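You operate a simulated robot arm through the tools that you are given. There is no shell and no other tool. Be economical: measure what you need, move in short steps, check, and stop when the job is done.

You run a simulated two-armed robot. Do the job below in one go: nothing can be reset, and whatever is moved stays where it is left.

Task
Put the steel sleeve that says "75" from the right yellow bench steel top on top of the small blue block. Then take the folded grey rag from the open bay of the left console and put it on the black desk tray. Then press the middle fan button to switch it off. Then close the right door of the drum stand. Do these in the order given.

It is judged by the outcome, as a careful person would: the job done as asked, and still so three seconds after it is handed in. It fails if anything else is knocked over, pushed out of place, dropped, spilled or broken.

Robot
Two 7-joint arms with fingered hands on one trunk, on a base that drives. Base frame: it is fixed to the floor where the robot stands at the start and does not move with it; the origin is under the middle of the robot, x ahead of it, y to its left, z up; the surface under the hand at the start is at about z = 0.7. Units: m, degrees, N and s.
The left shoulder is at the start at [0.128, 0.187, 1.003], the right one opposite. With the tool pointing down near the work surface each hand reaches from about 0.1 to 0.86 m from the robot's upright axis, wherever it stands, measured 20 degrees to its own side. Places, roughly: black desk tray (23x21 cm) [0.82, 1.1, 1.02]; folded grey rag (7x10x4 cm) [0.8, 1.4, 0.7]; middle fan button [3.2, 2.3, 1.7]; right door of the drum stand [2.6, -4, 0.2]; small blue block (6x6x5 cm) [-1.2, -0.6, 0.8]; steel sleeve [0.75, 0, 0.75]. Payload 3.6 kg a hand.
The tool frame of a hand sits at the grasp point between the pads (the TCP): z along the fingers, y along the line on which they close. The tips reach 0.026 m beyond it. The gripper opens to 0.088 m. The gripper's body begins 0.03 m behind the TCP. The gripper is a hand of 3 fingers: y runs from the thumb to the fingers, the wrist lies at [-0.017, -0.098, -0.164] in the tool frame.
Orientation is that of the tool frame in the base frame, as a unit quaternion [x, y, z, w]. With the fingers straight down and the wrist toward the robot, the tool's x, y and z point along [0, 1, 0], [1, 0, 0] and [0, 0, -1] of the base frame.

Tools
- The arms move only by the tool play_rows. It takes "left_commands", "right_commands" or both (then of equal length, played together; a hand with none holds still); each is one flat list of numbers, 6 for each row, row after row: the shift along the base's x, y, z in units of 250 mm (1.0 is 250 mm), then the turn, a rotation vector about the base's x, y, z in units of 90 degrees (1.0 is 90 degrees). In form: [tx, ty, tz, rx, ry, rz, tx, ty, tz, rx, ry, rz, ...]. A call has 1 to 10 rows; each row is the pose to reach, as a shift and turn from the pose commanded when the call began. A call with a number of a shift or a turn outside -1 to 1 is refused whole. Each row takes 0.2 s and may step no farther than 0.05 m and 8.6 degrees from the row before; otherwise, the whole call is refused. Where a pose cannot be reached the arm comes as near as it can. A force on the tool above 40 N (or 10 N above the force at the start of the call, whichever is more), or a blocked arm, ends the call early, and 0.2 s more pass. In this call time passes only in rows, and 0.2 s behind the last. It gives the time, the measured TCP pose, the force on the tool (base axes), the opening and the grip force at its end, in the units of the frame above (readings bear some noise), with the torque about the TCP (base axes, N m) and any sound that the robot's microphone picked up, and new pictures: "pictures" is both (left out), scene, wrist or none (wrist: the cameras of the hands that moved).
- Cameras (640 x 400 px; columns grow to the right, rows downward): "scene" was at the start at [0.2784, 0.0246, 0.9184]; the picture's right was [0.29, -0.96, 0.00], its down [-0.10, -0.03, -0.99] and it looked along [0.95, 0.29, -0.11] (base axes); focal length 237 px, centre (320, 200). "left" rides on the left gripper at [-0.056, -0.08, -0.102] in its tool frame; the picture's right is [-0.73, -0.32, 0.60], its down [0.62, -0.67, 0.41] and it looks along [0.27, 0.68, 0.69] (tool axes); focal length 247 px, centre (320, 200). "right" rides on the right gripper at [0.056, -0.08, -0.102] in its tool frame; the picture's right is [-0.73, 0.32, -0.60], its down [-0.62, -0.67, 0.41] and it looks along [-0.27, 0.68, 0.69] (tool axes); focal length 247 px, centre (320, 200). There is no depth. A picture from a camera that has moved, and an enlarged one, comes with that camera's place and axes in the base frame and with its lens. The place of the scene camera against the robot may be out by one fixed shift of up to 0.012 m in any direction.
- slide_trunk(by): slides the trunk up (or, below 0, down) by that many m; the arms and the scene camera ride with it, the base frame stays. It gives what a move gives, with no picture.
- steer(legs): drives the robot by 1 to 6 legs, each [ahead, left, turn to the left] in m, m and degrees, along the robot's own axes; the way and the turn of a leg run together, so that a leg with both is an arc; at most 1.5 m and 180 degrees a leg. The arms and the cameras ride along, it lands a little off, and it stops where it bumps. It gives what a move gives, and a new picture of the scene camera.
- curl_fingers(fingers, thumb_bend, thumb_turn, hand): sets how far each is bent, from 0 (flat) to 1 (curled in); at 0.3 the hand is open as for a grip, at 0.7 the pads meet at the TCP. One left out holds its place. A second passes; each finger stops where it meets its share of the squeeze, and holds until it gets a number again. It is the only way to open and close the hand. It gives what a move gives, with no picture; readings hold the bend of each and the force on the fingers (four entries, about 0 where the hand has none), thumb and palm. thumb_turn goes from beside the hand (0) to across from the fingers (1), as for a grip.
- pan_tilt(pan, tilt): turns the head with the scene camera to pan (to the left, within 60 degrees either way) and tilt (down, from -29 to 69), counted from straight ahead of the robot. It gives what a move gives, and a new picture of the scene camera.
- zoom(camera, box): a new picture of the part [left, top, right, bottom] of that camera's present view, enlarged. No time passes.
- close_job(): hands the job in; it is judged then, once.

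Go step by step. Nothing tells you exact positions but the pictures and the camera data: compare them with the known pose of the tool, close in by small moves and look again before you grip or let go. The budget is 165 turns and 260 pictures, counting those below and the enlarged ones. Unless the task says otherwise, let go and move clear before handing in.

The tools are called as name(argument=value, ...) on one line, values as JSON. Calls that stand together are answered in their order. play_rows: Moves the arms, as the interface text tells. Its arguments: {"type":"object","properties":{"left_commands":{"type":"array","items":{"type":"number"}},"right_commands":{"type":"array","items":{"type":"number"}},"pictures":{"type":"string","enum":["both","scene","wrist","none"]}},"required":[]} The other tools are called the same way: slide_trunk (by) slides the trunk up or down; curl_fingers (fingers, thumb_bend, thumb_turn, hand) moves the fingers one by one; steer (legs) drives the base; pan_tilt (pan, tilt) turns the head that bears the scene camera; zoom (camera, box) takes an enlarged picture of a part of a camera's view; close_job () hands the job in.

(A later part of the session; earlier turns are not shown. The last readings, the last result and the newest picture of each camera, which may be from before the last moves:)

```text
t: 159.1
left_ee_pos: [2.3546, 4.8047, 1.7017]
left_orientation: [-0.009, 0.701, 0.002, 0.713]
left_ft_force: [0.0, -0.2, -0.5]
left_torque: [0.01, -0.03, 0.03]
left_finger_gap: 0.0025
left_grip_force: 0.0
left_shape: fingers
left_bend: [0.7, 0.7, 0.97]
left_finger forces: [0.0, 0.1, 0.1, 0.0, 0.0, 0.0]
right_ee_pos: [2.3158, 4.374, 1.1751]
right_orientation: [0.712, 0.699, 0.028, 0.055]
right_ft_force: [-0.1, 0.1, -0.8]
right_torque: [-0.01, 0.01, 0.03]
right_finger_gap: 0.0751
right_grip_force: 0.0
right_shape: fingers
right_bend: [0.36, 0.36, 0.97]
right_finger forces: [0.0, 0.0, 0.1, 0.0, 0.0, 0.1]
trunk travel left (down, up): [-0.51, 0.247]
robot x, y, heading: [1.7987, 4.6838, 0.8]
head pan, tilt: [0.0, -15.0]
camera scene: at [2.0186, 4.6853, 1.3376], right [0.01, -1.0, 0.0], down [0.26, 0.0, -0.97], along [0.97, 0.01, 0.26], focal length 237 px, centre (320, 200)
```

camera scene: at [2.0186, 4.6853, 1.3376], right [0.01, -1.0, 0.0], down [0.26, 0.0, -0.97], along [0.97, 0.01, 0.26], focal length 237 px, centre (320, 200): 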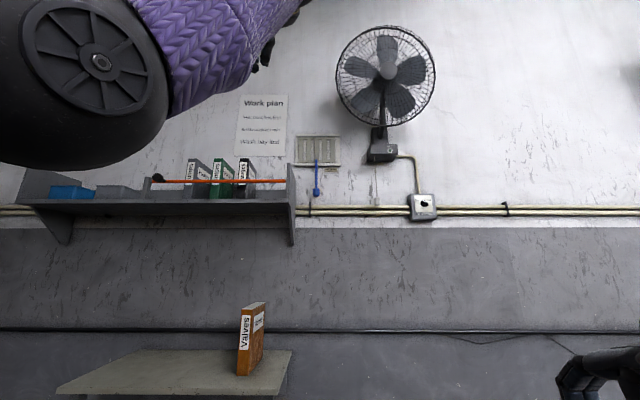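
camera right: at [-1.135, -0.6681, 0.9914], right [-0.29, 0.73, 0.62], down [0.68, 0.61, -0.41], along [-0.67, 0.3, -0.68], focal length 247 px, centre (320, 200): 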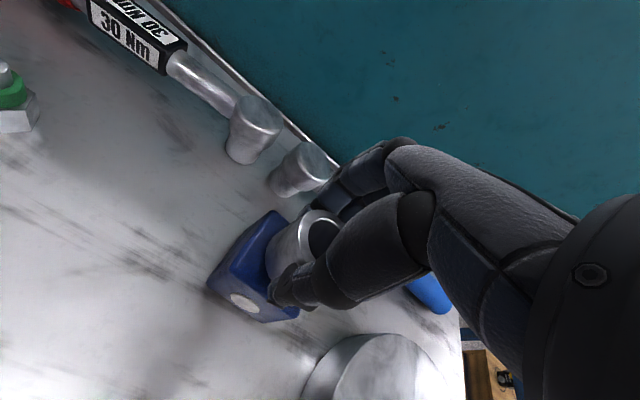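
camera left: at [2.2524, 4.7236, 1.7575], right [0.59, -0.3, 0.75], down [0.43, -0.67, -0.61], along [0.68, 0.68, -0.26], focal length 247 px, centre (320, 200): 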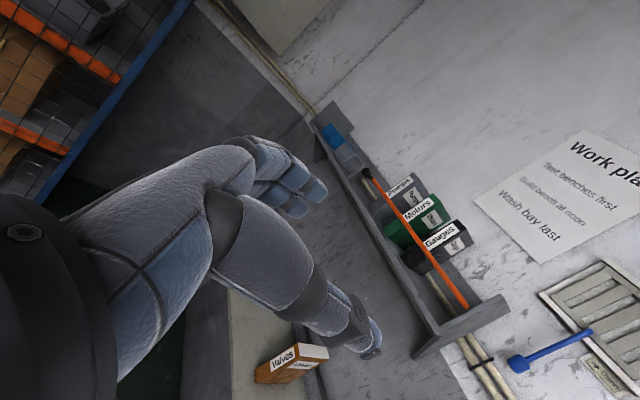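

This pose works, with the pinched fingertips pointing forward at z 1.70. I'll draw it in by another 8 cm, then enter the aisle facing the wall and strafe right.

play_rows(left_commands=[-0.12, 0, 0, 0, 0, 0, -0.24, 0, 0, 0, 0, 0, -0.34, 0, 0, 0, 0, 0], pictures="none")

steer(legs=[[0, -0.32, -0.8], [0.82, 0, 0]])

pan_tilt(pan=-60, tilt=15)

```text
t: 159.9
left_ee_pos: [2.2715, 4.8043, 1.7033]
left_orientation: [-0.01, 0.701, 0.002, 0.713]
left_ft_force: [-0.4, 0.0, -0.1]
left_torque: [0.0, 0.03, 0.0]
left_finger_gap: 0.0023
left_grip_force: 0.1
left_shape: fingers
left_bend: [0.7, 0.7, 0.97]
left_finger forces: [0.1, 0.1, 0.0, 0.0, 0.0, 0.0]
right_ee_pos: [2.3153, 4.374, 1.1758]
right_orientation: [0.712, 0.7, 0.028, 0.054]
right_ft_force: [0.9, 0.4, -0.2]
right_torque: [0.02, -0.01, -0.04]
right_finger_gap: 0.0751
right_grip_force: 0.1
right_shape: fingers
right_bend: [0.36, 0.36, 0.97]
right_finger forces: [0.0, 0.0, 0.0, 0.1, 0.1, 0.1]
trunk travel left (down, up): [-0.51, 0.247]
robot x, y, heading: [1.8038, 4.6905, 0.9]
head pan, tilt: [0.0, -15.0]
```

```text
t: 166.0
left_ee_pos: [3.1057, 4.4603, 1.7029]
left_orientation: [-0.001, 0.701, -0.007, 0.713]
left_ft_force: [-0.1, 0.0, -0.5]
left_torque: [0.01, 0.01, 0.02]
left_finger_gap: 0.0022
left_grip_force: 0.2
left_shape: fingers
left_bend: [0.7, 0.7, 0.97]
left_finger forces: [0.1, 0.0, 0.1, 0.0, 0.1, 0.1]
right_ee_pos: [3.1393, 4.0269, 1.1756]
right_orientation: [0.721, 0.69, 0.027, 0.054]
right_ft_force: [-0.2, -0.5, -0.2]
right_torque: [0.02, -0.01, 0.04]
right_finger_gap: 0.0751
right_grip_force: 0.0
right_shape: fingers
right_bend: [0.36, 0.36, 0.97]
right_finger forces: [0.0, 0.0, 0.1, 0.0, 0.0, 0.0]
trunk travel left (down, up): [-0.51, 0.247]
robot x, y, heading: [2.6285, 4.3505, -0.5]
head pan, tilt: [0.0, -15.0]
camera scene: at [2.8501, 4.3469, 1.3376], right [-0.01, -1.0, 0.0], down [0.26, 0.0, -0.97], along [0.97, -0.01, 0.26], focal length 237 px, centre (320, 200)
```

scene: 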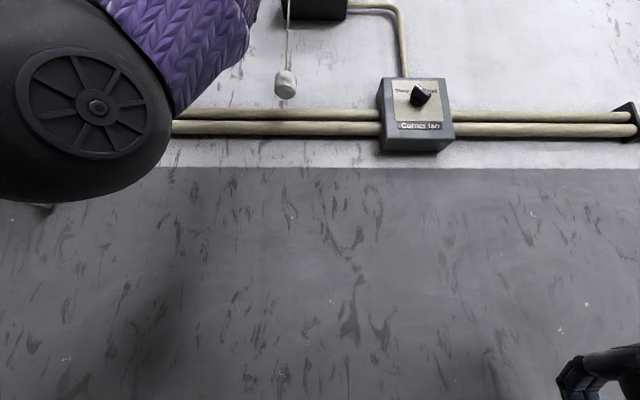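

```text
t: 167.3
left_ee_pos: [3.1047, 4.4604, 1.7032]
left_orientation: [-0.001, 0.7, -0.007, 0.714]
left_ft_force: [0.1, 0.5, 0.2]
left_torque: [-0.01, 0.02, -0.01]
left_finger_gap: 0.0027
left_grip_force: 0.1
left_shape: fingers
left_bend: [0.7, 0.7, 0.97]
left_finger forces: [0.1, 0.0, 0.0, 0.1, 0.0, 0.0]
right_ee_pos: [3.1379, 4.0278, 1.1752]
right_orientation: [0.72, 0.691, 0.028, 0.054]
right_ft_force: [-0.6, 0.2, -0.1]
right_torque: [0.01, 0.0, -0.02]
right_finger_gap: 0.0753
right_grip_force: 0.1
right_shape: fingers
right_bend: [0.36, 0.36, 0.97]
right_finger forces: [0.0, 0.1, 0.0, 0.0, 0.0, 0.0]
trunk travel left (down, up): [-0.51, 0.247]
robot x, y, heading: [2.6308, 4.3473, -0.5]
head pan, tilt: [-60.0, 15.0]
camera scene: at [2.8151, 4.2664, 1.2911], right [-0.87, -0.49, 0.0], down [-0.13, 0.23, -0.97], along [0.48, -0.84, -0.26], focal length 237 px, centre (320, 200)
```

scene: 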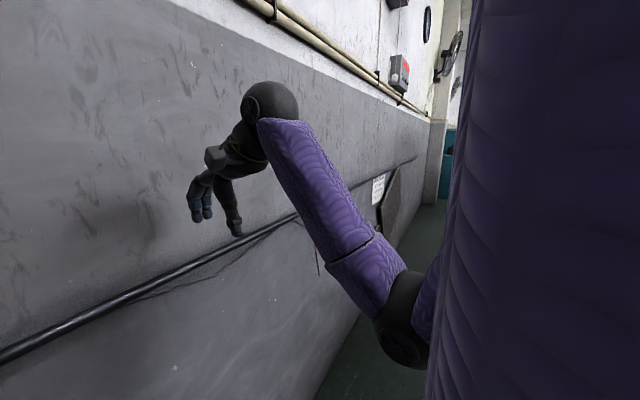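

The right hand is close to the wall, so I'll draw it down and back before strafing.

play_rows(right_commands=[0, 0, -0.15, 0, 0, 0, -0.05, 0, -0.3, 0, 0, 0, -0.15, 0, -0.42, 0, 0, 0, -0.3, 0, -0.48, 0, 0, 0, -0.45, 0, -0.5, 0, 0, 0], pictures="none")

```text
t: 168.5
left_ee_pos: [3.1023, 4.4599, 1.7036]
left_orientation: [-0.001, 0.7, -0.007, 0.714]
left_ft_force: [0.5, -0.6, 0.7]
left_torque: [0.01, 0.0, 0.01]
left_finger_gap: 0.0023
left_grip_force: 0.1
left_shape: fingers
left_bend: [0.7, 0.7, 0.97]
left_finger forces: [0.0, 0.0, 0.0, 0.1, 0.0, 0.0]
right_ee_pos: [3.0259, 4.0277, 1.0501]
right_orientation: [0.72, 0.691, 0.028, 0.055]
right_ft_force: [-0.2, -0.1, -0.3]
right_torque: [0.02, 0.02, 0.0]
right_finger_gap: 0.0752
right_grip_force: 0.1
right_shape: fingers
right_bend: [0.36, 0.36, 0.97]
right_finger forces: [0.0, 0.1, 0.0, 0.1, 0.1, 0.0]
trunk travel left (down, up): [-0.51, 0.247]
robot x, y, heading: [2.6294, 4.3533, -0.6]
head pan, tilt: [-60.0, 15.0]
```

The right hand is now safely back at x 3.03. I'll strafe right along the aisle in stages.

steer(legs=[[0, -1.0, 0.6], [0, -0.5, 0]])

pan_tilt(pan=-45, tilt=0)

```text
t: 176.3
left_ee_pos: [3.093, 2.9559, 1.7021]
left_orientation: [-0.003, 0.701, -0.005, 0.713]
left_ft_force: [0.1, -0.5, 0.1]
left_torque: [0.01, 0.0, -0.01]
left_finger_gap: 0.0025
left_grip_force: 0.1
left_shape: fingers
left_bend: [0.7, 0.7, 0.97]
left_finger forces: [0.1, 0.0, 0.0, 0.0, 0.0, 0.1]
right_ee_pos: [3.0181, 2.5236, 1.0494]
right_orientation: [0.718, 0.693, 0.028, 0.054]
right_ft_force: [0.3, 0.0, -0.4]
right_torque: [0.01, 0.04, 0.02]
right_finger_gap: 0.0752
right_grip_force: 0.0
right_shape: fingers
right_bend: [0.36, 0.36, 0.97]
right_finger forces: [0.0, 0.0, 0.0, 0.1, 0.0, 0.1]
trunk travel left (down, up): [-0.51, 0.247]
robot x, y, heading: [2.6191, 2.8447, -0.1]
head pan, tilt: [-60.0, 15.0]
camera scene: at [2.8039, 2.7604, 1.291], right [-0.87, -0.5, 0.0], down [-0.13, 0.23, -0.97], along [0.48, -0.84, -0.26], focal length 237 px, centre (320, 200)
```

scene: 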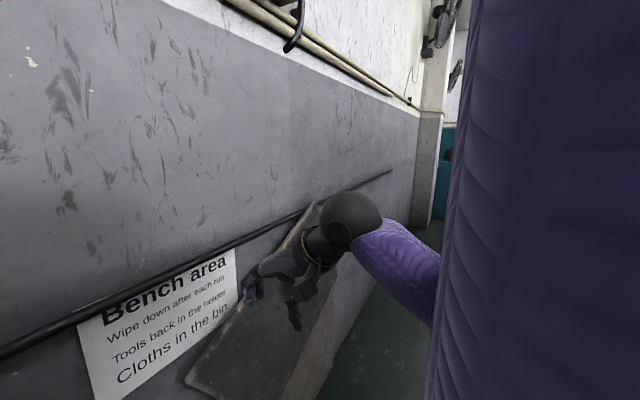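

```text
t: 177.1
left_ee_pos: [3.0924, 2.9578, 1.7038]
left_orientation: [-0.004, 0.7, -0.005, 0.714]
left_ft_force: [0.2, -0.3, 0.3]
left_torque: [0.0, 0.0, 0.01]
left_finger_gap: 0.0023
left_grip_force: 0.0
left_shape: fingers
left_bend: [0.7, 0.7, 0.97]
left_finger forces: [0.0, 0.1, 0.0, 0.1, 0.0, 0.0]
right_ee_pos: [3.0168, 2.5242, 1.0485]
right_orientation: [0.718, 0.693, 0.027, 0.054]
right_ft_force: [0.9, 0.0, -0.1]
right_torque: [0.0, -0.02, 0.05]
right_finger_gap: 0.0752
right_grip_force: 0.0
right_shape: fingers
right_bend: [0.36, 0.36, 0.97]
right_finger forces: [0.0, 0.1, 0.1, 0.0, 0.1, 0.1]
trunk travel left (down, up): [-0.51, 0.247]
robot x, y, heading: [2.6201, 2.8455, -0.0]
head pan, tilt: [-45.0, 0.0]
camera scene: at [2.8209, 2.7783, 1.3151], right [-0.71, -0.7, 0.0], down [0.0, 0.0, -1.0], along [0.7, -0.71, 0.0], focal length 237 px, centre (320, 200)
```

scene: 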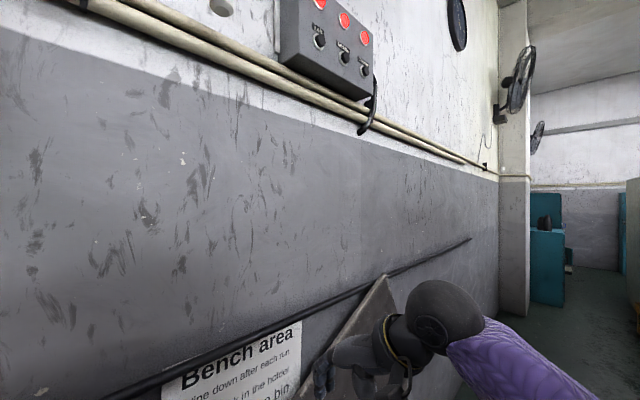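

The three lamps and their push-buttons are in view; the middle one is at about [3.18, 2.335, 1.66]. I'll zoom in to see the buttons.

zoom(camera="scene", box=[260, 0, 420, 100])

steer(legs=[[0, -0.42, 0]])

pan_tilt(pan=-20, tilt=-29)

```text
4.00 times, centred on (340, 50) of scene
camera zoom: at [2.8209, 2.7783, 1.3151], right [-0.71, -0.7, 0.0], down [0.0, 0.0, -1.0], along [0.7, -0.71, 0.0], focal length 949 px, centre (240, 800)
```

zoom: 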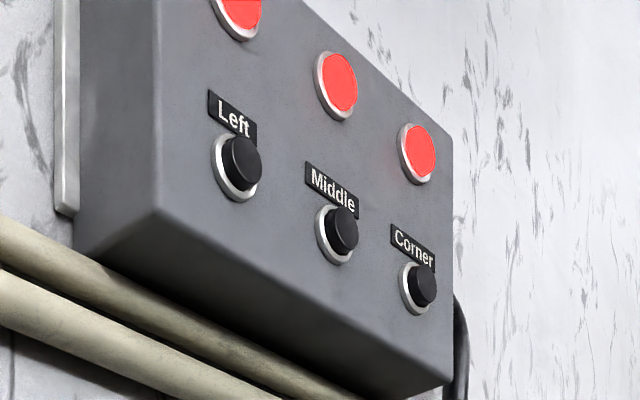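

```text
t: 179.7
left_ee_pos: [3.0907, 2.5377, 1.7041]
left_orientation: [-0.004, 0.701, -0.004, 0.713]
left_ft_force: [0.5, -0.5, -0.1]
left_torque: [0.02, 0.01, 0.0]
left_finger_gap: 0.0024
left_grip_force: 0.1
left_shape: fingers
left_bend: [0.7, 0.7, 0.97]
left_finger forces: [0.1, 0.0, 0.1, 0.1, 0.2, 0.0]
right_ee_pos: [3.0174, 2.1051, 1.0503]
right_orientation: [0.717, 0.694, 0.028, 0.054]
right_ft_force: [-0.6, -0.7, 0.3]
right_torque: [0.03, -0.01, -0.02]
right_finger_gap: 0.0752
right_grip_force: 0.1
right_shape: fingers
right_bend: [0.36, 0.36, 0.97]
right_finger forces: [0.0, 0.0, 0.1, 0.0, 0.0, 0.0]
trunk travel left (down, up): [-0.51, 0.247]
robot x, y, heading: [2.6203, 2.4247, -0.3]
head pan, tilt: [-45.0, 0.0]
camera scene: at [2.8198, 2.3587, 1.3151], right [-0.71, -0.71, 0.0], down [0.0, 0.0, -1.0], along [0.71, -0.71, 0.0], focal length 237 px, centre (320, 200)
```

scene: 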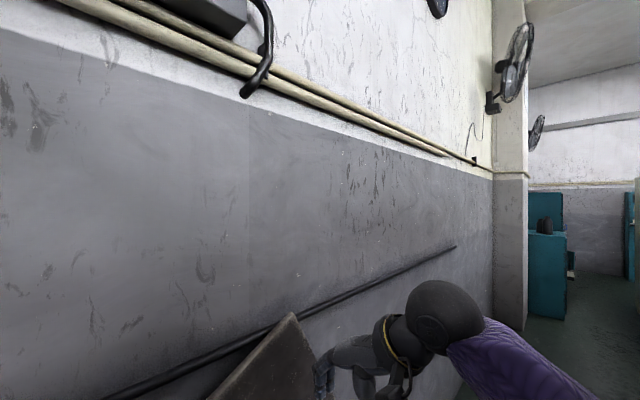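

```text
t: 180.6
left_ee_pos: [3.0921, 2.5369, 1.704]
left_orientation: [-0.004, 0.701, -0.003, 0.713]
left_ft_force: [-0.1, 1.0, 0.5]
left_torque: [-0.01, -0.02, 0.0]
left_finger_gap: 0.0027
left_grip_force: 0.1
left_shape: fingers
left_bend: [0.7, 0.7, 0.97]
left_finger forces: [0.0, 0.0, 0.0, 0.0, 0.0, 0.0]
right_ee_pos: [3.0156, 2.1048, 1.0493]
right_orientation: [0.718, 0.693, 0.028, 0.054]
right_ft_force: [0.5, -0.2, 0.4]
right_torque: [-0.01, 0.03, 0.01]
right_finger_gap: 0.0751
right_grip_force: 0.0
right_shape: fingers
right_bend: [0.36, 0.36, 0.97]
right_finger forces: [0.1, 0.0, 0.0, 0.0, 0.0, 0.1]
trunk travel left (down, up): [-0.51, 0.247]
robot x, y, heading: [2.6159, 2.425, -0.2]
head pan, tilt: [-20.0, -28.6]
camera scene: at [2.8193, 2.3999, 1.3552], right [-0.34, -0.94, 0.0], down [0.45, -0.16, -0.88], along [0.82, -0.3, 0.48], focal length 237 px, centre (320, 200)
```

scene: 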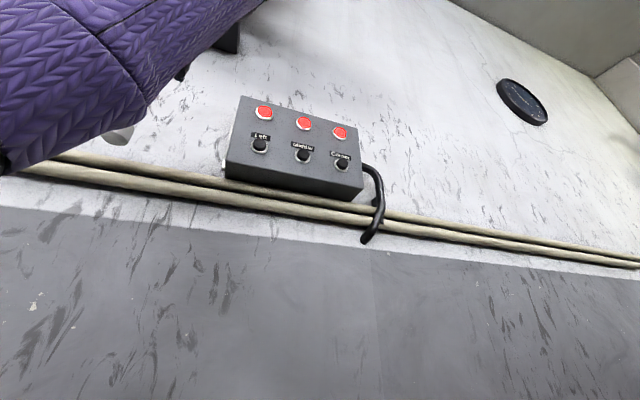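

The labels read Left, Middle and Corner, and all lamps are lit. The middle button is at about [3.209, 2.297, 1.687]; I'll strafe to put the fingertips in front of it and check with both cameras.

steer(legs=[[0, -0.225, 0]])

pan_tilt(pan=8, tilt=-29)

zoom(camera="left", box=[0, 0, 640, 400])

```text
t: 182.3
left_ee_pos: [3.0909, 2.3126, 1.7023]
left_orientation: [-0.003, 0.7, -0.004, 0.714]
left_ft_force: [0.4, -0.5, 0.0]
left_torque: [-0.02, -0.01, 0.02]
left_finger_gap: 0.0023
left_grip_force: 0.1
left_shape: fingers
left_bend: [0.7, 0.7, 0.97]
left_finger forces: [0.1, 0.1, 0.0, 0.1, 0.0, 0.0]
right_ee_pos: [3.0156, 1.8803, 1.0493]
right_orientation: [0.718, 0.693, 0.028, 0.054]
right_ft_force: [-0.4, 0.0, 0.5]
right_torque: [0.0, 0.01, 0.0]
right_finger_gap: 0.0754
right_grip_force: 0.0
right_shape: fingers
right_bend: [0.36, 0.36, 0.97]
right_finger forces: [0.1, 0.0, 0.1, 0.1, 0.0, 0.0]
trunk travel left (down, up): [-0.51, 0.247]
robot x, y, heading: [2.6167, 2.2014, -0.5]
head pan, tilt: [-20.0, -28.6]
camera scene: at [2.8185, 2.1751, 1.3553], right [-0.35, -0.94, 0.0], down [0.45, -0.17, -0.88], along [0.82, -0.3, 0.48], focal length 237 px, centre (320, 200)
```

scene: 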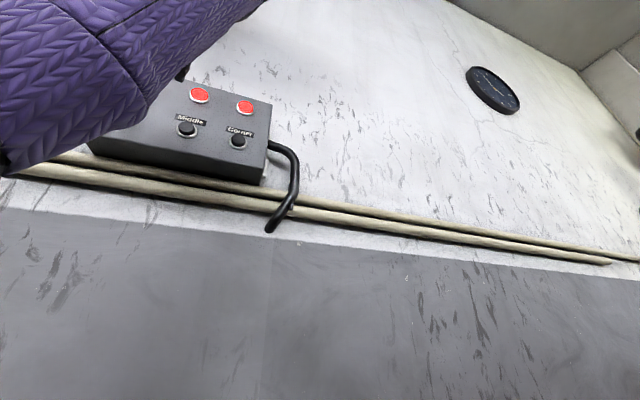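

```text
t: 183.2
left_ee_pos: [3.0911, 2.3129, 1.7035]
left_orientation: [-0.003, 0.7, -0.004, 0.714]
left_ft_force: [-1.2, -0.2, 0.2]
left_torque: [-0.01, -0.01, 0.0]
left_finger_gap: 0.0026
left_grip_force: 0.1
left_shape: fingers
left_bend: [0.7, 0.7, 0.97]
left_finger forces: [0.0, 0.0, 0.0, 0.0, 0.0, 0.0]
right_ee_pos: [3.0146, 1.8801, 1.0496]
right_orientation: [0.719, 0.693, 0.028, 0.054]
right_ft_force: [0.1, 0.7, -0.4]
right_torque: [0.01, 0.01, 0.0]
right_finger_gap: 0.0755
right_grip_force: 0.0
right_shape: fingers
right_bend: [0.36, 0.36, 0.97]
right_finger forces: [0.0, 0.0, 0.1, 0.0, 0.1, 0.0]
trunk travel left (down, up): [-0.51, 0.247]
robot x, y, heading: [2.6161, 2.1994, -0.6]
head pan, tilt: [8.0, -28.6]
camera scene: at [2.822, 2.2081, 1.3553], right [0.13, -0.99, 0.0], down [0.47, 0.06, -0.88], along [0.87, 0.12, 0.48], focal length 237 px, centre (320, 200)
```

scene: 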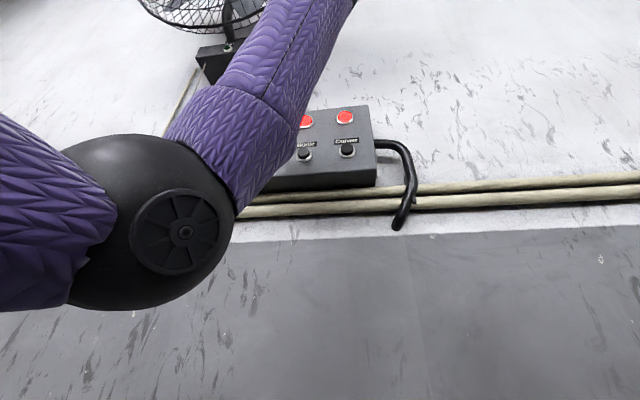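

```text
1.00 times, centred on (320, 200) of left (not enlarged: the box is as wide or as high as the picture)
camera zoom: at [2.9871, 2.2342, 1.7584], right [0.59, -0.31, 0.75], down [0.42, -0.67, -0.61], along [0.69, 0.67, -0.26], focal length 247 px, centre (320, 200)
```

zoom: 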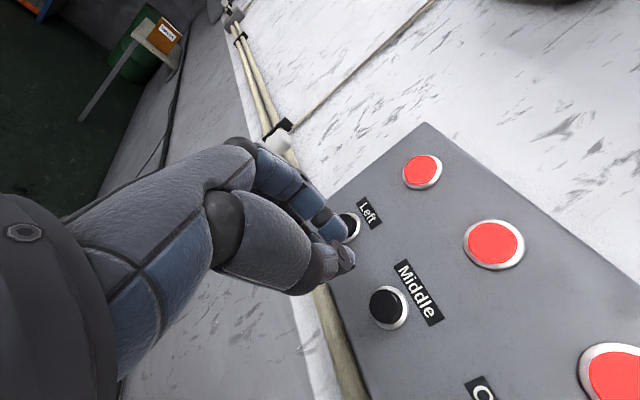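

The wrist view confirms the middle button at about [3.20, 2.296, 1.690]. I'll align and approach to about 2 cm away.

play_rows(left_commands=[0, -0.066, -0.06, 0, 0, 0, 0.1, -0.066, -0.06, 0, 0, 0, 0.2, -0.066, -0.06, 0, 0, 0], pictures="both")

```text
t: 184.0
left_ee_pos: [3.142, 2.2964, 1.6872]
left_orientation: [-0.003, 0.701, -0.005, 0.713]
left_ft_force: [-0.4, 0.6, 0.7]
left_torque: [-0.03, -0.01, 0.03]
left_finger_gap: 0.0023
left_grip_force: 0.1
left_shape: fingers
left_bend: [0.7, 0.7, 0.97]
left_finger forces: [0.0, 0.0, 0.0, 0.0, 0.0, 0.2]
right_ee_pos: [3.0156, 1.8815, 1.049]
right_orientation: [0.718, 0.693, 0.028, 0.055]
right_ft_force: [-0.2, 0.4, -0.1]
right_torque: [0.02, -0.01, -0.02]
right_finger_gap: 0.0754
right_grip_force: 0.1
right_shape: fingers
right_bend: [0.36, 0.36, 0.97]
right_finger forces: [0.0, 0.0, 0.0, 0.0, 0.1, 0.0]
trunk travel left (down, up): [-0.51, 0.247]
robot x, y, heading: [2.6164, 2.2041, -0.2]
head pan, tilt: [8.0, -28.6]
camera scene: at [2.8223, 2.2081, 1.3552], right [0.13, -0.99, 0.0], down [0.47, 0.06, -0.88], along [0.87, 0.12, 0.48], focal length 237 px, centre (320, 200)
camera left: at [3.0376, 2.2171, 1.7427], right [0.59, -0.31, 0.75], down [0.42, -0.67, -0.61], along [0.69, 0.67, -0.26], focal length 247 px, centre (320, 200)
```

scene: 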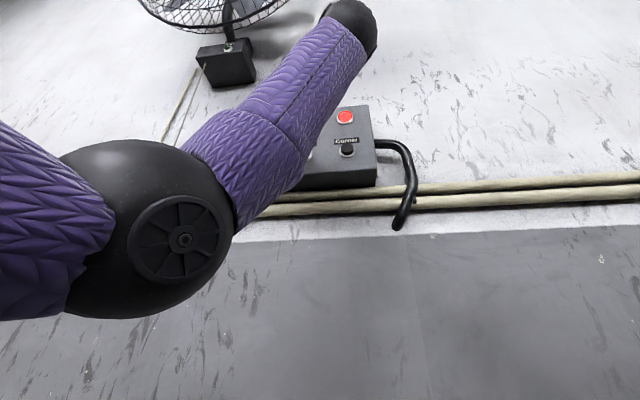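
left: 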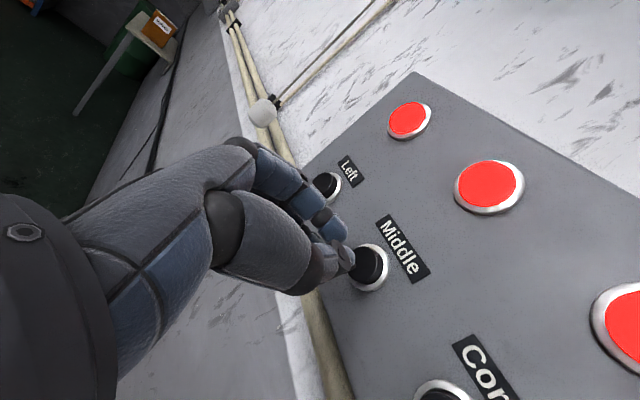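

Well aligned. I'll push forward in small steps, watching the force and the lamp.

play_rows(left_commands=[0.04, -0.004, 0.014, 0, 0, 0, 0.08, -0.004, 0.014, 0, 0, 0, 0.11, -0.004, 0.014, 0, 0, 0], pictures="wrist")

```text
t: 184.8
left_ee_pos: [3.1684, 2.2977, 1.6921]
left_orientation: [-0.003, 0.701, -0.006, 0.713]
left_ft_force: [-0.4, -0.2, 0.4]
left_torque: [0.0, -0.01, -0.01]
left_finger_gap: 0.0022
left_grip_force: 0.0
left_shape: fingers
left_bend: [0.7, 0.7, 0.97]
left_finger forces: [0.0, 0.0, 0.0, 0.0, 0.1, 0.0]
right_ee_pos: [3.0153, 1.8813, 1.0508]
right_orientation: [0.718, 0.693, 0.027, 0.055]
right_ft_force: [0.5, -0.4, 0.2]
right_torque: [-0.01, -0.01, -0.02]
right_finger_gap: 0.0752
right_grip_force: 0.1
right_shape: fingers
right_bend: [0.36, 0.36, 0.97]
right_finger forces: [0.0, 0.0, 0.0, 0.0, 0.0, 0.0]
trunk travel left (down, up): [-0.51, 0.247]
robot x, y, heading: [2.6158, 2.2041, -0.1]
head pan, tilt: [8.0, -28.6]
camera left: at [3.0653, 2.2175, 1.7468], right [0.59, -0.31, 0.75], down [0.42, -0.67, -0.61], along [0.69, 0.67, -0.26], focal length 247 px, centre (320, 200)
```

left: 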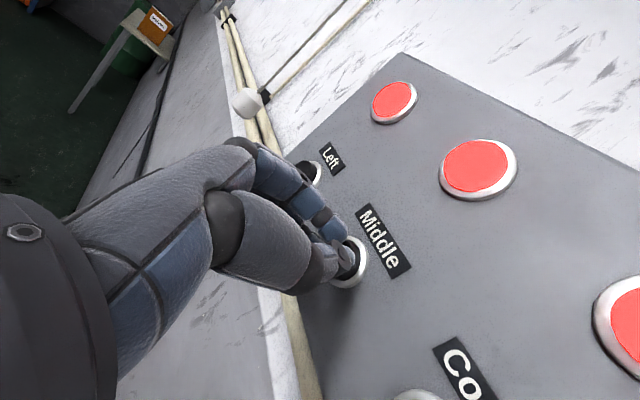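

play_rows(left_commands=[0.03, -0.006, 0, 0, 0, 0, 0.055, -0.006, 0, 0, 0, 0], pictures="wrist")

```text
t: 185.4
left_ee_pos: [3.1773, 2.2959, 1.6949]
left_orientation: [-0.004, 0.699, -0.006, 0.715]
left_ft_force: [-12.2, 2.4, -2.2]
left_torque: [0.02, 0.21, 0.15]
left_finger_gap: 0.0009
left_grip_force: 6.4
left_shape: fingers
left_bend: [0.71, 0.7, 0.97]
left_finger forces: [0.0, 12.4, 0.0, 0.0, 0.1, 0.0]
right_ee_pos: [3.0141, 1.882, 1.0512]
right_orientation: [0.718, 0.693, 0.029, 0.056]
right_ft_force: [0.4, 0.5, 0.0]
right_torque: [0.0, -0.02, 0.0]
right_finger_gap: 0.0754
right_grip_force: 0.0
right_shape: fingers
right_bend: [0.36, 0.36, 0.97]
right_finger forces: [0.1, 0.0, 0.0, 0.2, 0.1, 0.0]
trunk travel left (down, up): [-0.51, 0.247]
robot x, y, heading: [2.6142, 2.2014, -0.1]
head pan, tilt: [8.0, -28.6]
heard: click
camera left: at [3.0736, 2.2163, 1.7487], right [0.58, -0.31, 0.75], down [0.42, -0.67, -0.61], along [0.69, 0.67, -0.26], focal length 247 px, centre (320, 200)
```

left: 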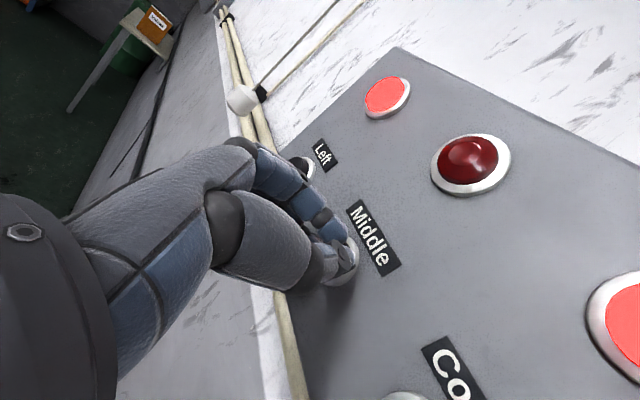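

A click, and the middle lamp went dark. I'll retract straight back and check it stays off.

play_rows(left_commands=[-0.08, 0, 0, 0, 0, 0, -0.2, 0, 0, 0, 0, 0, -0.32, 0, 0, 0, 0, 0, -0.44, 0, 0, 0, 0, 0], pictures="wrist")

```text
t: 186.4
left_ee_pos: [3.0711, 2.2952, 1.6925]
left_orientation: [-0.002, 0.701, -0.004, 0.713]
left_ft_force: [-0.6, -0.9, 0.6]
left_torque: [0.01, -0.01, -0.03]
left_finger_gap: 0.0023
left_grip_force: 0.1
left_shape: fingers
left_bend: [0.7, 0.7, 0.97]
left_finger forces: [0.0, 0.0, 0.0, 0.0, 0.1, 0.1]
right_ee_pos: [3.015, 1.8812, 1.0504]
right_orientation: [0.718, 0.693, 0.028, 0.055]
right_ft_force: [-0.2, -0.1, 0.7]
right_torque: [0.0, -0.01, 0.0]
right_finger_gap: 0.0754
right_grip_force: 0.1
right_shape: fingers
right_bend: [0.36, 0.36, 0.97]
right_finger forces: [0.0, 0.0, 0.1, 0.0, 0.1, 0.0]
trunk travel left (down, up): [-0.51, 0.247]
robot x, y, heading: [2.6176, 2.2018, -0.5]
head pan, tilt: [8.0, -28.6]
camera left: at [2.9668, 2.216, 1.7479], right [0.58, -0.31, 0.75], down [0.42, -0.67, -0.61], along [0.69, 0.67, -0.26], focal length 247 px, centre (320, 200)
```

left: 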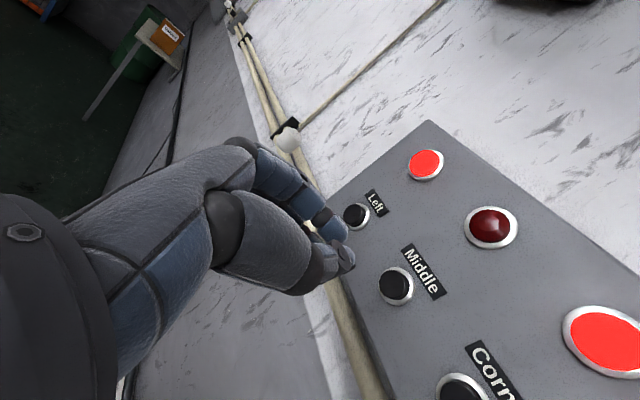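

The middle fan is off and the others are still on. Next is the drum stand near [2.6, -4]; turning here would risk the elbow hitting the box, so I'll strafe further along the wall and look ahead.

steer(legs=[[-0.02, -0.5, 0.4]])

pan_tilt(pan=-58, tilt=5)

zoom(camera="right", box=[0, 0, 640, 400])

```text
t: 189.4
left_ee_pos: [3.0497, 1.789, 1.6928]
left_orientation: [-0.004, 0.701, -0.003, 0.713]
left_ft_force: [-0.1, -0.1, 0.1]
left_torque: [0.0, -0.02, 0.01]
left_finger_gap: 0.0021
left_grip_force: 0.0
left_shape: fingers
left_bend: [0.7, 0.7, 0.97]
left_finger forces: [0.1, 0.0, 0.0, 0.0, 0.0, 0.0]
right_ee_pos: [2.9942, 1.3739, 1.0491]
right_orientation: [0.717, 0.694, 0.028, 0.054]
right_ft_force: [0.2, 0.4, -0.7]
right_torque: [0.04, 0.04, 0.01]
right_finger_gap: 0.0754
right_grip_force: 0.1
right_shape: fingers
right_bend: [0.36, 0.36, 0.97]
right_finger forces: [0.0, 0.1, 0.1, 0.0, 0.0, 0.0]
trunk travel left (down, up): [-0.51, 0.247]
robot x, y, heading: [2.5935, 1.6918, -0.1]
head pan, tilt: [8.0, -28.6]
camera scene: at [2.8001, 1.7005, 1.3553], right [0.14, -0.99, 0.0], down [0.47, 0.07, -0.88], along [0.87, 0.12, 0.48], focal length 237 px, centre (320, 200)
```

scene: 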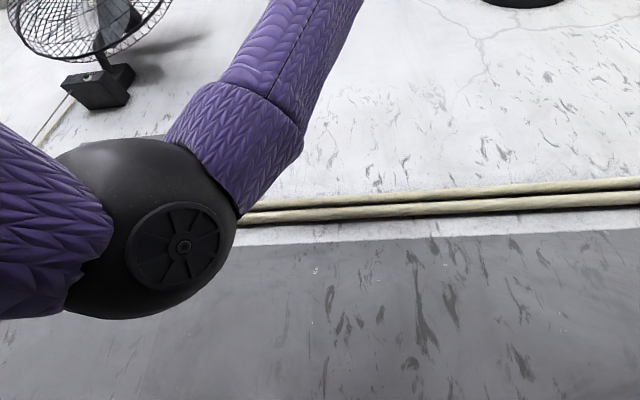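

```text
t: 190.8
left_ee_pos: [3.0494, 1.7895, 1.6927]
left_orientation: [-0.004, 0.7, -0.004, 0.714]
left_ft_force: [0.1, -0.6, 0.9]
left_torque: [0.02, 0.0, -0.02]
left_finger_gap: 0.0019
left_grip_force: 0.1
left_shape: fingers
left_bend: [0.7, 0.7, 0.97]
left_finger forces: [0.0, 0.0, 0.1, 0.0, 0.1, 0.0]
right_ee_pos: [2.9945, 1.3743, 1.0493]
right_orientation: [0.717, 0.694, 0.028, 0.055]
right_ft_force: [0.7, -0.1, 0.2]
right_torque: [-0.01, -0.02, 0.01]
right_finger_gap: 0.0753
right_grip_force: 0.1
right_shape: fingers
right_bend: [0.36, 0.36, 0.97]
right_finger forces: [0.0, 0.0, 0.0, 0.0, 0.0, 0.0]
trunk travel left (down, up): [-0.51, 0.247]
robot x, y, heading: [2.5929, 1.6961, -0.3]
head pan, tilt: [-58.0, 5.0]
camera scene: at [2.7824, 1.614, 1.3073], right [-0.85, -0.53, 0.0], down [-0.05, 0.07, -1.0], along [0.53, -0.85, -0.09], focal length 237 px, centre (320, 200)
```

scene: 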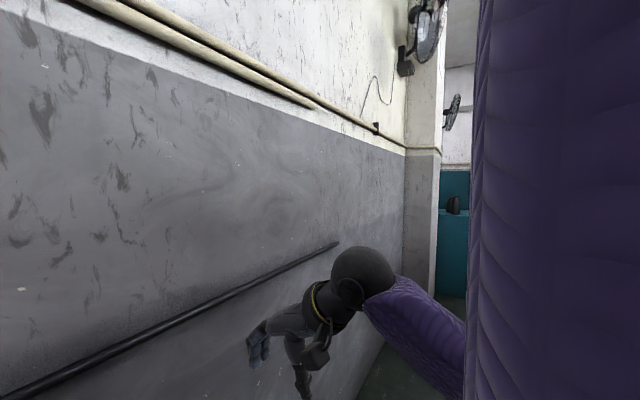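

```text
1.00 times, centred on (320, 200) of right (not enlarged: the box is as wide or as high as the picture)
camera zoom: at [2.9051, 1.4364, 1.1387], right [0.22, -0.72, 0.66], down [-0.63, -0.62, -0.46], along [0.74, -0.32, -0.59], focal length 247 px, centre (320, 200)
```

zoom: 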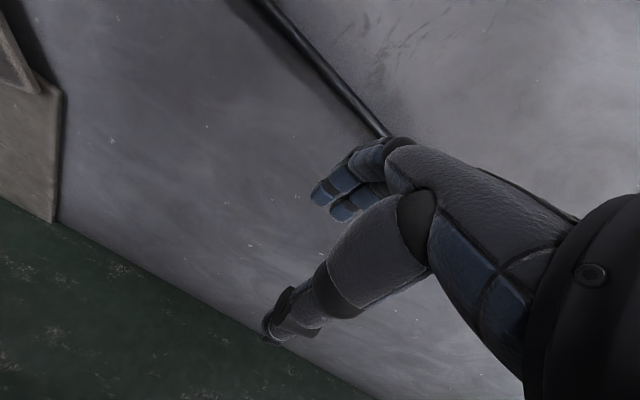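

The wall side is clear up to a pillar. I'll strafe another 0.4 m and then turn to face along -y so I can see the way.

steer(legs=[[0, -0.4, 0], [0, 0, -45]])

pan_tilt(pan=-40, tilt=15)

```text
t: 195.3
left_ee_pos: [2.9862, 1.0452, 1.6932]
left_orientation: [0.263, 0.65, -0.274, 0.658]
left_ft_force: [-0.5, -0.3, 0.4]
left_torque: [-0.02, 0.01, -0.02]
left_finger_gap: 0.0021
left_grip_force: 0.0
left_shape: fingers
left_bend: [0.7, 0.7, 0.97]
left_finger forces: [0.0, 0.0, 0.0, 0.0, 0.1, 0.0]
right_ee_pos: [2.6548, 0.7915, 1.0501]
right_orientation: [0.928, 0.368, 0.005, 0.061]
right_ft_force: [-0.3, -0.1, -0.6]
right_torque: [0.04, 0.0, 0.0]
right_finger_gap: 0.0752
right_grip_force: 0.1
right_shape: fingers
right_bend: [0.36, 0.36, 0.97]
right_finger forces: [0.0, 0.1, 0.0, 0.0, 0.0, 0.1]
trunk travel left (down, up): [-0.51, 0.247]
robot x, y, heading: [2.5955, 1.2984, -45.0]
head pan, tilt: [-58.0, 5.0]
camera scene: at [2.675, 1.1117, 1.3072], right [-0.97, 0.22, 0.0], down [0.02, 0.09, -1.0], along [-0.22, -0.97, -0.09], focal length 237 px, centre (320, 200)
```

scene: 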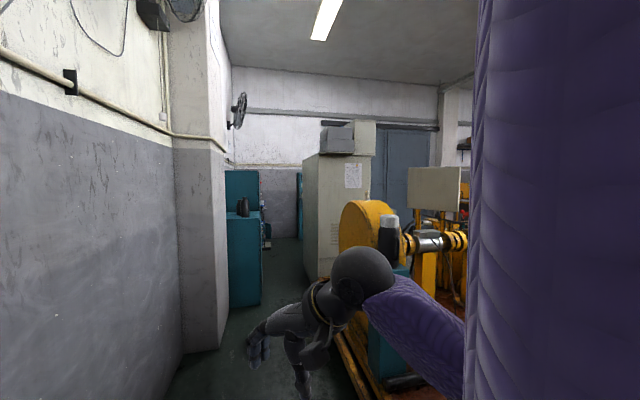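

```text
t: 196.1
left_ee_pos: [2.9857, 1.0447, 1.6918]
left_orientation: [0.263, 0.649, -0.274, 0.659]
left_ft_force: [0.4, -0.1, -0.2]
left_torque: [-0.03, 0.0, -0.02]
left_finger_gap: 0.0022
left_grip_force: 0.0
left_shape: fingers
left_bend: [0.7, 0.7, 0.97]
left_finger forces: [0.1, 0.0, 0.0, 0.0, 0.1, 0.0]
right_ee_pos: [2.655, 0.7892, 1.0497]
right_orientation: [0.928, 0.368, 0.004, 0.062]
right_ft_force: [0.2, -0.4, 0.5]
right_torque: [-0.02, -0.01, 0.0]
right_finger_gap: 0.0753
right_grip_force: 0.1
right_shape: fingers
right_bend: [0.36, 0.36, 0.97]
right_finger forces: [0.0, 0.0, 0.0, 0.0, 0.0, 0.0]
trunk travel left (down, up): [-0.51, 0.247]
robot x, y, heading: [2.5954, 1.2968, -44.8]
head pan, tilt: [-40.0, 15.0]
camera scene: at [2.7039, 1.1083, 1.2911], right [-1.0, -0.09, 0.0], down [-0.02, 0.26, -0.97], along [0.09, -0.96, -0.26], focal length 237 px, centre (320, 200)
```

scene: 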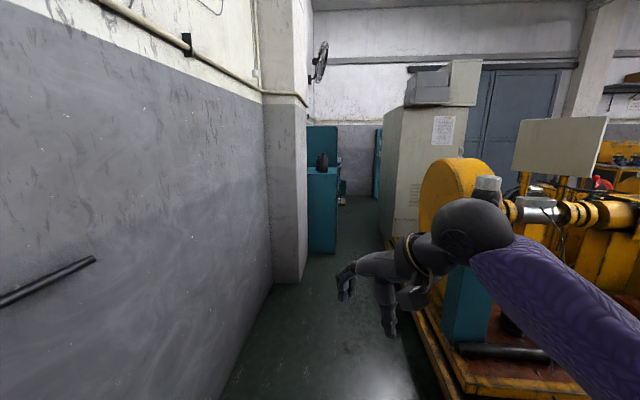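

The passage ahead narrows between the teal cabinet and the grey one. I'll zoom in to measure it.

zoom(camera="scene", box=[250, 110, 470, 300])

```text
2.11 times, centred on (360, 205) of scene
camera zoom: at [2.7039, 1.1083, 1.2911], right [-1.0, -0.09, 0.0], down [-0.02, 0.26, -0.97], along [0.09, -0.96, -0.26], focal length 499 px, centre (236, 190)
```

zoom: 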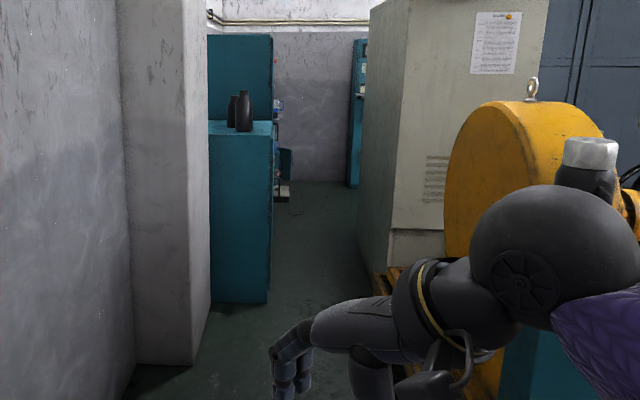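

The gap is only about 0.6 m, which is too tight for the base. I'll take the longer way back around the stand, the way I came.

steer(legs=[[0, 0, 45], [0, 1.5, 0], [0, 1.5, 0]])

```text
t: 212.6
left_ee_pos: [3.1078, 4.3744, 1.6924]
left_orientation: [0.002, 0.701, -0.01, 0.713]
left_ft_force: [-0.2, -0.5, 0.7]
left_torque: [0.01, -0.01, 0.02]
left_finger_gap: 0.0018
left_grip_force: 0.1
left_shape: fingers
left_bend: [0.7, 0.7, 0.97]
left_finger forces: [0.0, 0.0, 0.0, 0.0, 0.1, 0.0]
right_ee_pos: [3.0444, 3.9605, 1.05]
right_orientation: [0.724, 0.687, 0.027, 0.055]
right_ft_force: [0.9, -0.5, 0.2]
right_torque: [-0.03, -0.02, 0.01]
right_finger_gap: 0.0753
right_grip_force: 0.1
right_shape: fingers
right_bend: [0.36, 0.36, 0.97]
right_finger forces: [0.1, 0.1, 0.1, 0.1, 0.0, 0.0]
trunk travel left (down, up): [-0.51, 0.247]
robot x, y, heading: [2.6523, 4.2899, -1.0]
head pan, tilt: [-40.0, 15.0]
camera scene: at [2.86, 4.222, 1.2911], right [-0.66, -0.75, 0.0], down [-0.2, 0.17, -0.97], along [0.73, -0.64, -0.26], focal length 237 px, centre (320, 200)
```

scene: 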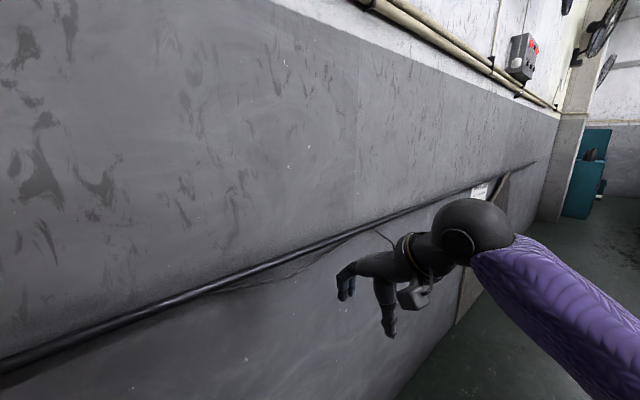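

steer(legs=[[-0.5, 0.36, 1], [-1.5, 0, 0], [-1.1, 0, 0], [0, 0, -90]])

pan_tilt(pan=0, tilt=15)

```text
t: 232.4
left_ee_pos: [-0.4084, 4.2193, 1.6931]
left_orientation: [-0.499, -0.493, 0.513, -0.495]
left_ft_force: [-0.4, 0.5, -0.2]
left_torque: [0.02, 0.01, 0.01]
left_finger_gap: 0.0019
left_grip_force: 0.1
left_shape: fingers
left_bend: [0.7, 0.7, 0.97]
left_finger forces: [0.0, 0.0, 0.0, 0.0, 0.0, 0.0]
right_ee_pos: [-0.8223, 4.2844, 1.0499]
right_orientation: [0.998, -0.029, -0.019, 0.057]
right_ft_force: [-0.3, -0.5, 0.6]
right_torque: [-0.01, -0.03, 0.03]
right_finger_gap: 0.075
right_grip_force: 0.1
right_shape: fingers
right_bend: [0.36, 0.36, 0.97]
right_finger forces: [0.1, 0.0, 0.0, 0.0, 0.0, 0.0]
trunk travel left (down, up): [-0.51, 0.247]
robot x, y, heading: [-0.4897, 4.6759, -91.5]
head pan, tilt: [-40.0, 15.0]
camera scene: at [-0.5545, 4.4688, 1.291], right [-0.75, 0.66, 0.0], down [0.17, 0.19, -0.97], along [-0.64, -0.72, -0.26], focal length 237 px, centre (320, 200)
```

scene: 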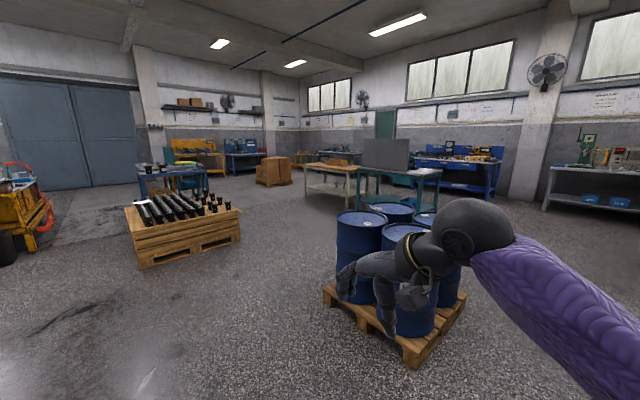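

```text
t: 233.4
left_ee_pos: [-0.4099, 4.2173, 1.6917]
left_orientation: [-0.5, -0.492, 0.512, -0.495]
left_ft_force: [0.7, 0.2, 1.2]
left_torque: [0.03, 0.02, -0.02]
left_finger_gap: 0.0018
left_grip_force: 0.1
left_shape: fingers
left_bend: [0.7, 0.7, 0.97]
left_finger forces: [0.0, 0.0, 0.0, 0.0, 0.0, 0.0]
right_ee_pos: [-0.8216, 4.2852, 1.0503]
right_orientation: [0.998, -0.029, -0.019, 0.058]
right_ft_force: [-0.3, -0.4, 1.2]
right_torque: [0.04, 0.02, -0.03]
right_finger_gap: 0.0754
right_grip_force: 0.0
right_shape: fingers
right_bend: [0.36, 0.36, 0.97]
right_finger forces: [0.0, 0.1, 0.0, 0.1, 0.0, 0.1]
trunk travel left (down, up): [-0.51, 0.247]
robot x, y, heading: [-0.4931, 4.6747, -91.5]
head pan, tilt: [0.0, 15.0]
camera scene: at [-0.4951, 4.4454, 1.291], right [-1.0, 0.03, 0.0], down [0.01, 0.26, -0.97], along [-0.03, -0.97, -0.26], focal length 237 px, centre (320, 200)
```

scene: 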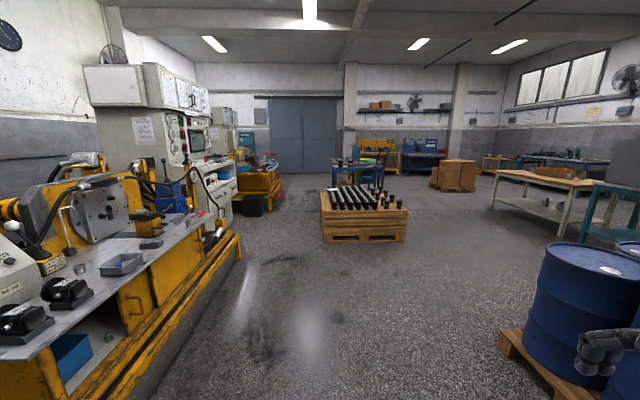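

From here the aisle to the far (-y) wall is clearly visible. I'll drive down it between the pallet and the console/bench.

steer(legs=[[1.5, 0.0, 1.5], [1.2, 0.3, 0], [1.5, 0.02, 0], [1.3, 0, 0]])

pan_tilt(pan=35, tilt=12)

```text
refused: leg 3 is longer than a leg can be; nothing moved
```

```text
t: 234.4
left_ee_pos: [-0.4094, 4.2187, 1.692]
left_orientation: [-0.499, -0.492, 0.513, -0.495]
left_ft_force: [0.0, 0.4, 0.5]
left_torque: [0.03, 0.01, 0.02]
left_finger_gap: 0.0019
left_grip_force: 0.0
left_shape: fingers
left_bend: [0.7, 0.7, 0.97]
left_finger forces: [0.0, 0.0, 0.0, 0.0, 0.1, 0.1]
right_ee_pos: [-0.8232, 4.2841, 1.0497]
right_orientation: [0.998, -0.029, -0.02, 0.058]
right_ft_force: [-0.1, 0.0, 0.0]
right_torque: [0.0, 0.0, 0.03]
right_finger_gap: 0.0754
right_grip_force: 0.1
right_shape: fingers
right_bend: [0.36, 0.36, 0.97]
right_finger forces: [0.1, 0.0, 0.0, 0.1, 0.0, 0.0]
trunk travel left (down, up): [-0.51, 0.247]
robot x, y, heading: [-0.4915, 4.6767, -91.4]
head pan, tilt: [35.0, 12.0]
camera scene: at [-0.4412, 4.4609, 1.2959], right [-0.83, -0.55, 0.0], down [-0.11, 0.17, -0.98], along [0.54, -0.82, -0.21], focal length 237 px, centre (320, 200)
```

scene: 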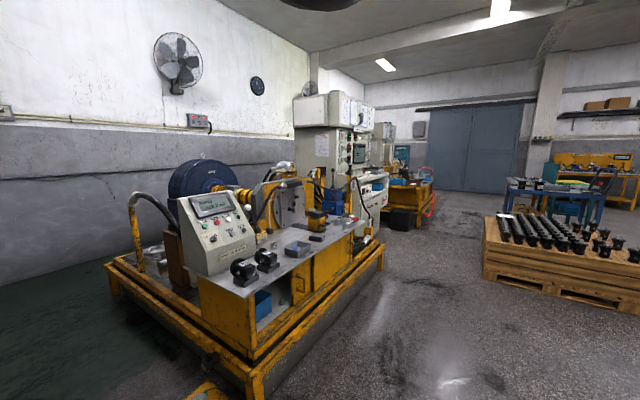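

steer(legs=[[1.45, 0.0, 1.5], [1.2, 0.3, 0], [1.45, 0.02, 0], [1.4, 0, 0]])

pan_tilt(pan=25, tilt=15)

```text
t: 261.0
left_ee_pos: [-0.0671, -1.2983, 1.6927]
left_orientation: [0.489, 0.502, -0.502, 0.506]
left_ft_force: [0.1, -0.3, 0.4]
left_torque: [-0.01, 0.03, 0.0]
left_finger_gap: 0.002
left_grip_force: 0.0
left_shape: fingers
left_bend: [0.7, 0.7, 0.97]
left_finger forces: [0.0, 0.0, 0.0, 0.0, 0.0, 0.0]
right_ee_pos: [-0.4821, -1.2494, 1.0497]
right_orientation: [0.998, -0.008, -0.019, 0.058]
right_ft_force: [0.8, 0.3, 0.0]
right_torque: [0.01, 0.0, -0.02]
right_finger_gap: 0.0753
right_grip_force: 0.1
right_shape: fingers
right_bend: [0.36, 0.36, 0.97]
right_finger forces: [0.1, 0.0, 0.1, 0.1, 0.0, 0.0]
trunk travel left (down, up): [-0.51, 0.247]
robot x, y, heading: [-0.1704, -0.8465, -89.2]
head pan, tilt: [35.0, 12.0]
camera scene: at [-0.1099, -1.0574, 1.2959], right [-0.81, -0.59, 0.0], down [-0.12, 0.17, -0.98], along [0.57, -0.79, -0.21], focal length 237 px, centre (320, 200)
```

scene: 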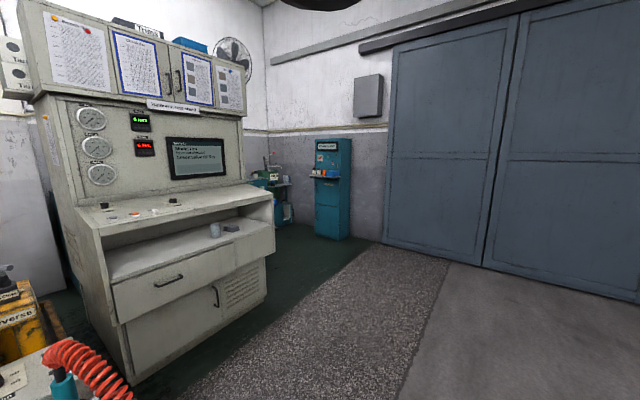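

```text
t: 261.7
left_ee_pos: [-0.0668, -1.2982, 1.6922]
left_orientation: [0.488, 0.504, -0.503, 0.505]
left_ft_force: [-0.2, 0.2, -0.1]
left_torque: [-0.02, -0.01, -0.03]
left_finger_gap: 0.0019
left_grip_force: 0.1
left_shape: fingers
left_bend: [0.7, 0.7, 0.97]
left_finger forces: [0.0, 0.1, 0.0, 0.1, 0.1, 0.0]
right_ee_pos: [-0.483, -1.2491, 1.0493]
right_orientation: [0.998, -0.009, -0.019, 0.058]
right_ft_force: [-0.3, -0.4, -0.4]
right_torque: [0.02, 0.01, 0.0]
right_finger_gap: 0.0752
right_grip_force: 0.1
right_shape: fingers
right_bend: [0.36, 0.36, 0.97]
right_finger forces: [0.1, 0.0, 0.1, 0.0, 0.0, 0.1]
trunk travel left (down, up): [-0.51, 0.247]
robot x, y, heading: [-0.1735, -0.8419, -89.1]
head pan, tilt: [25.0, 15.0]
camera scene: at [-0.1237, -1.0655, 1.2911], right [-0.9, -0.44, 0.0], down [-0.11, 0.23, -0.97], along [0.42, -0.87, -0.26], focal length 237 px, centre (320, 200)
```

scene: 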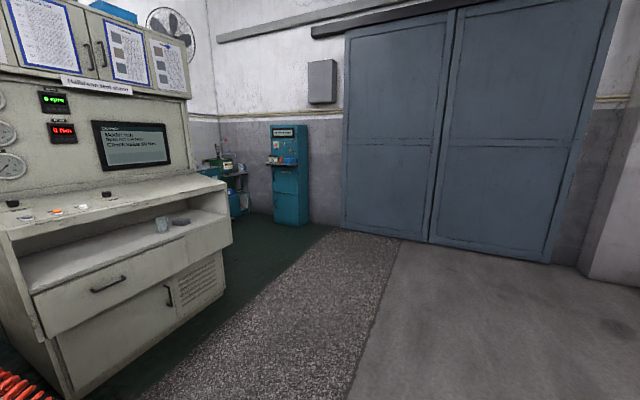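

The drum stand should be in the far corner, near pixel (240, 195). I'll zoom in there.

zoom(camera="scene", box=[185, 110, 325, 240])

```text
3.08 times, centred on (255, 175) of scene
camera zoom: at [-0.1237, -1.0655, 1.2911], right [-0.9, -0.44, 0.0], down [-0.11, 0.23, -0.97], along [0.42, -0.87, -0.26], focal length 730 px, centre (520, 277)
```

zoom: 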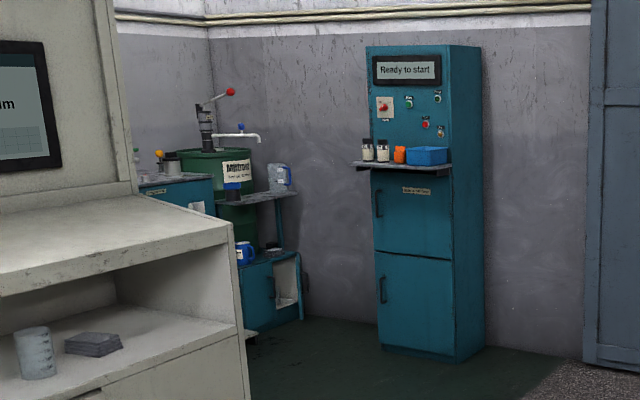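

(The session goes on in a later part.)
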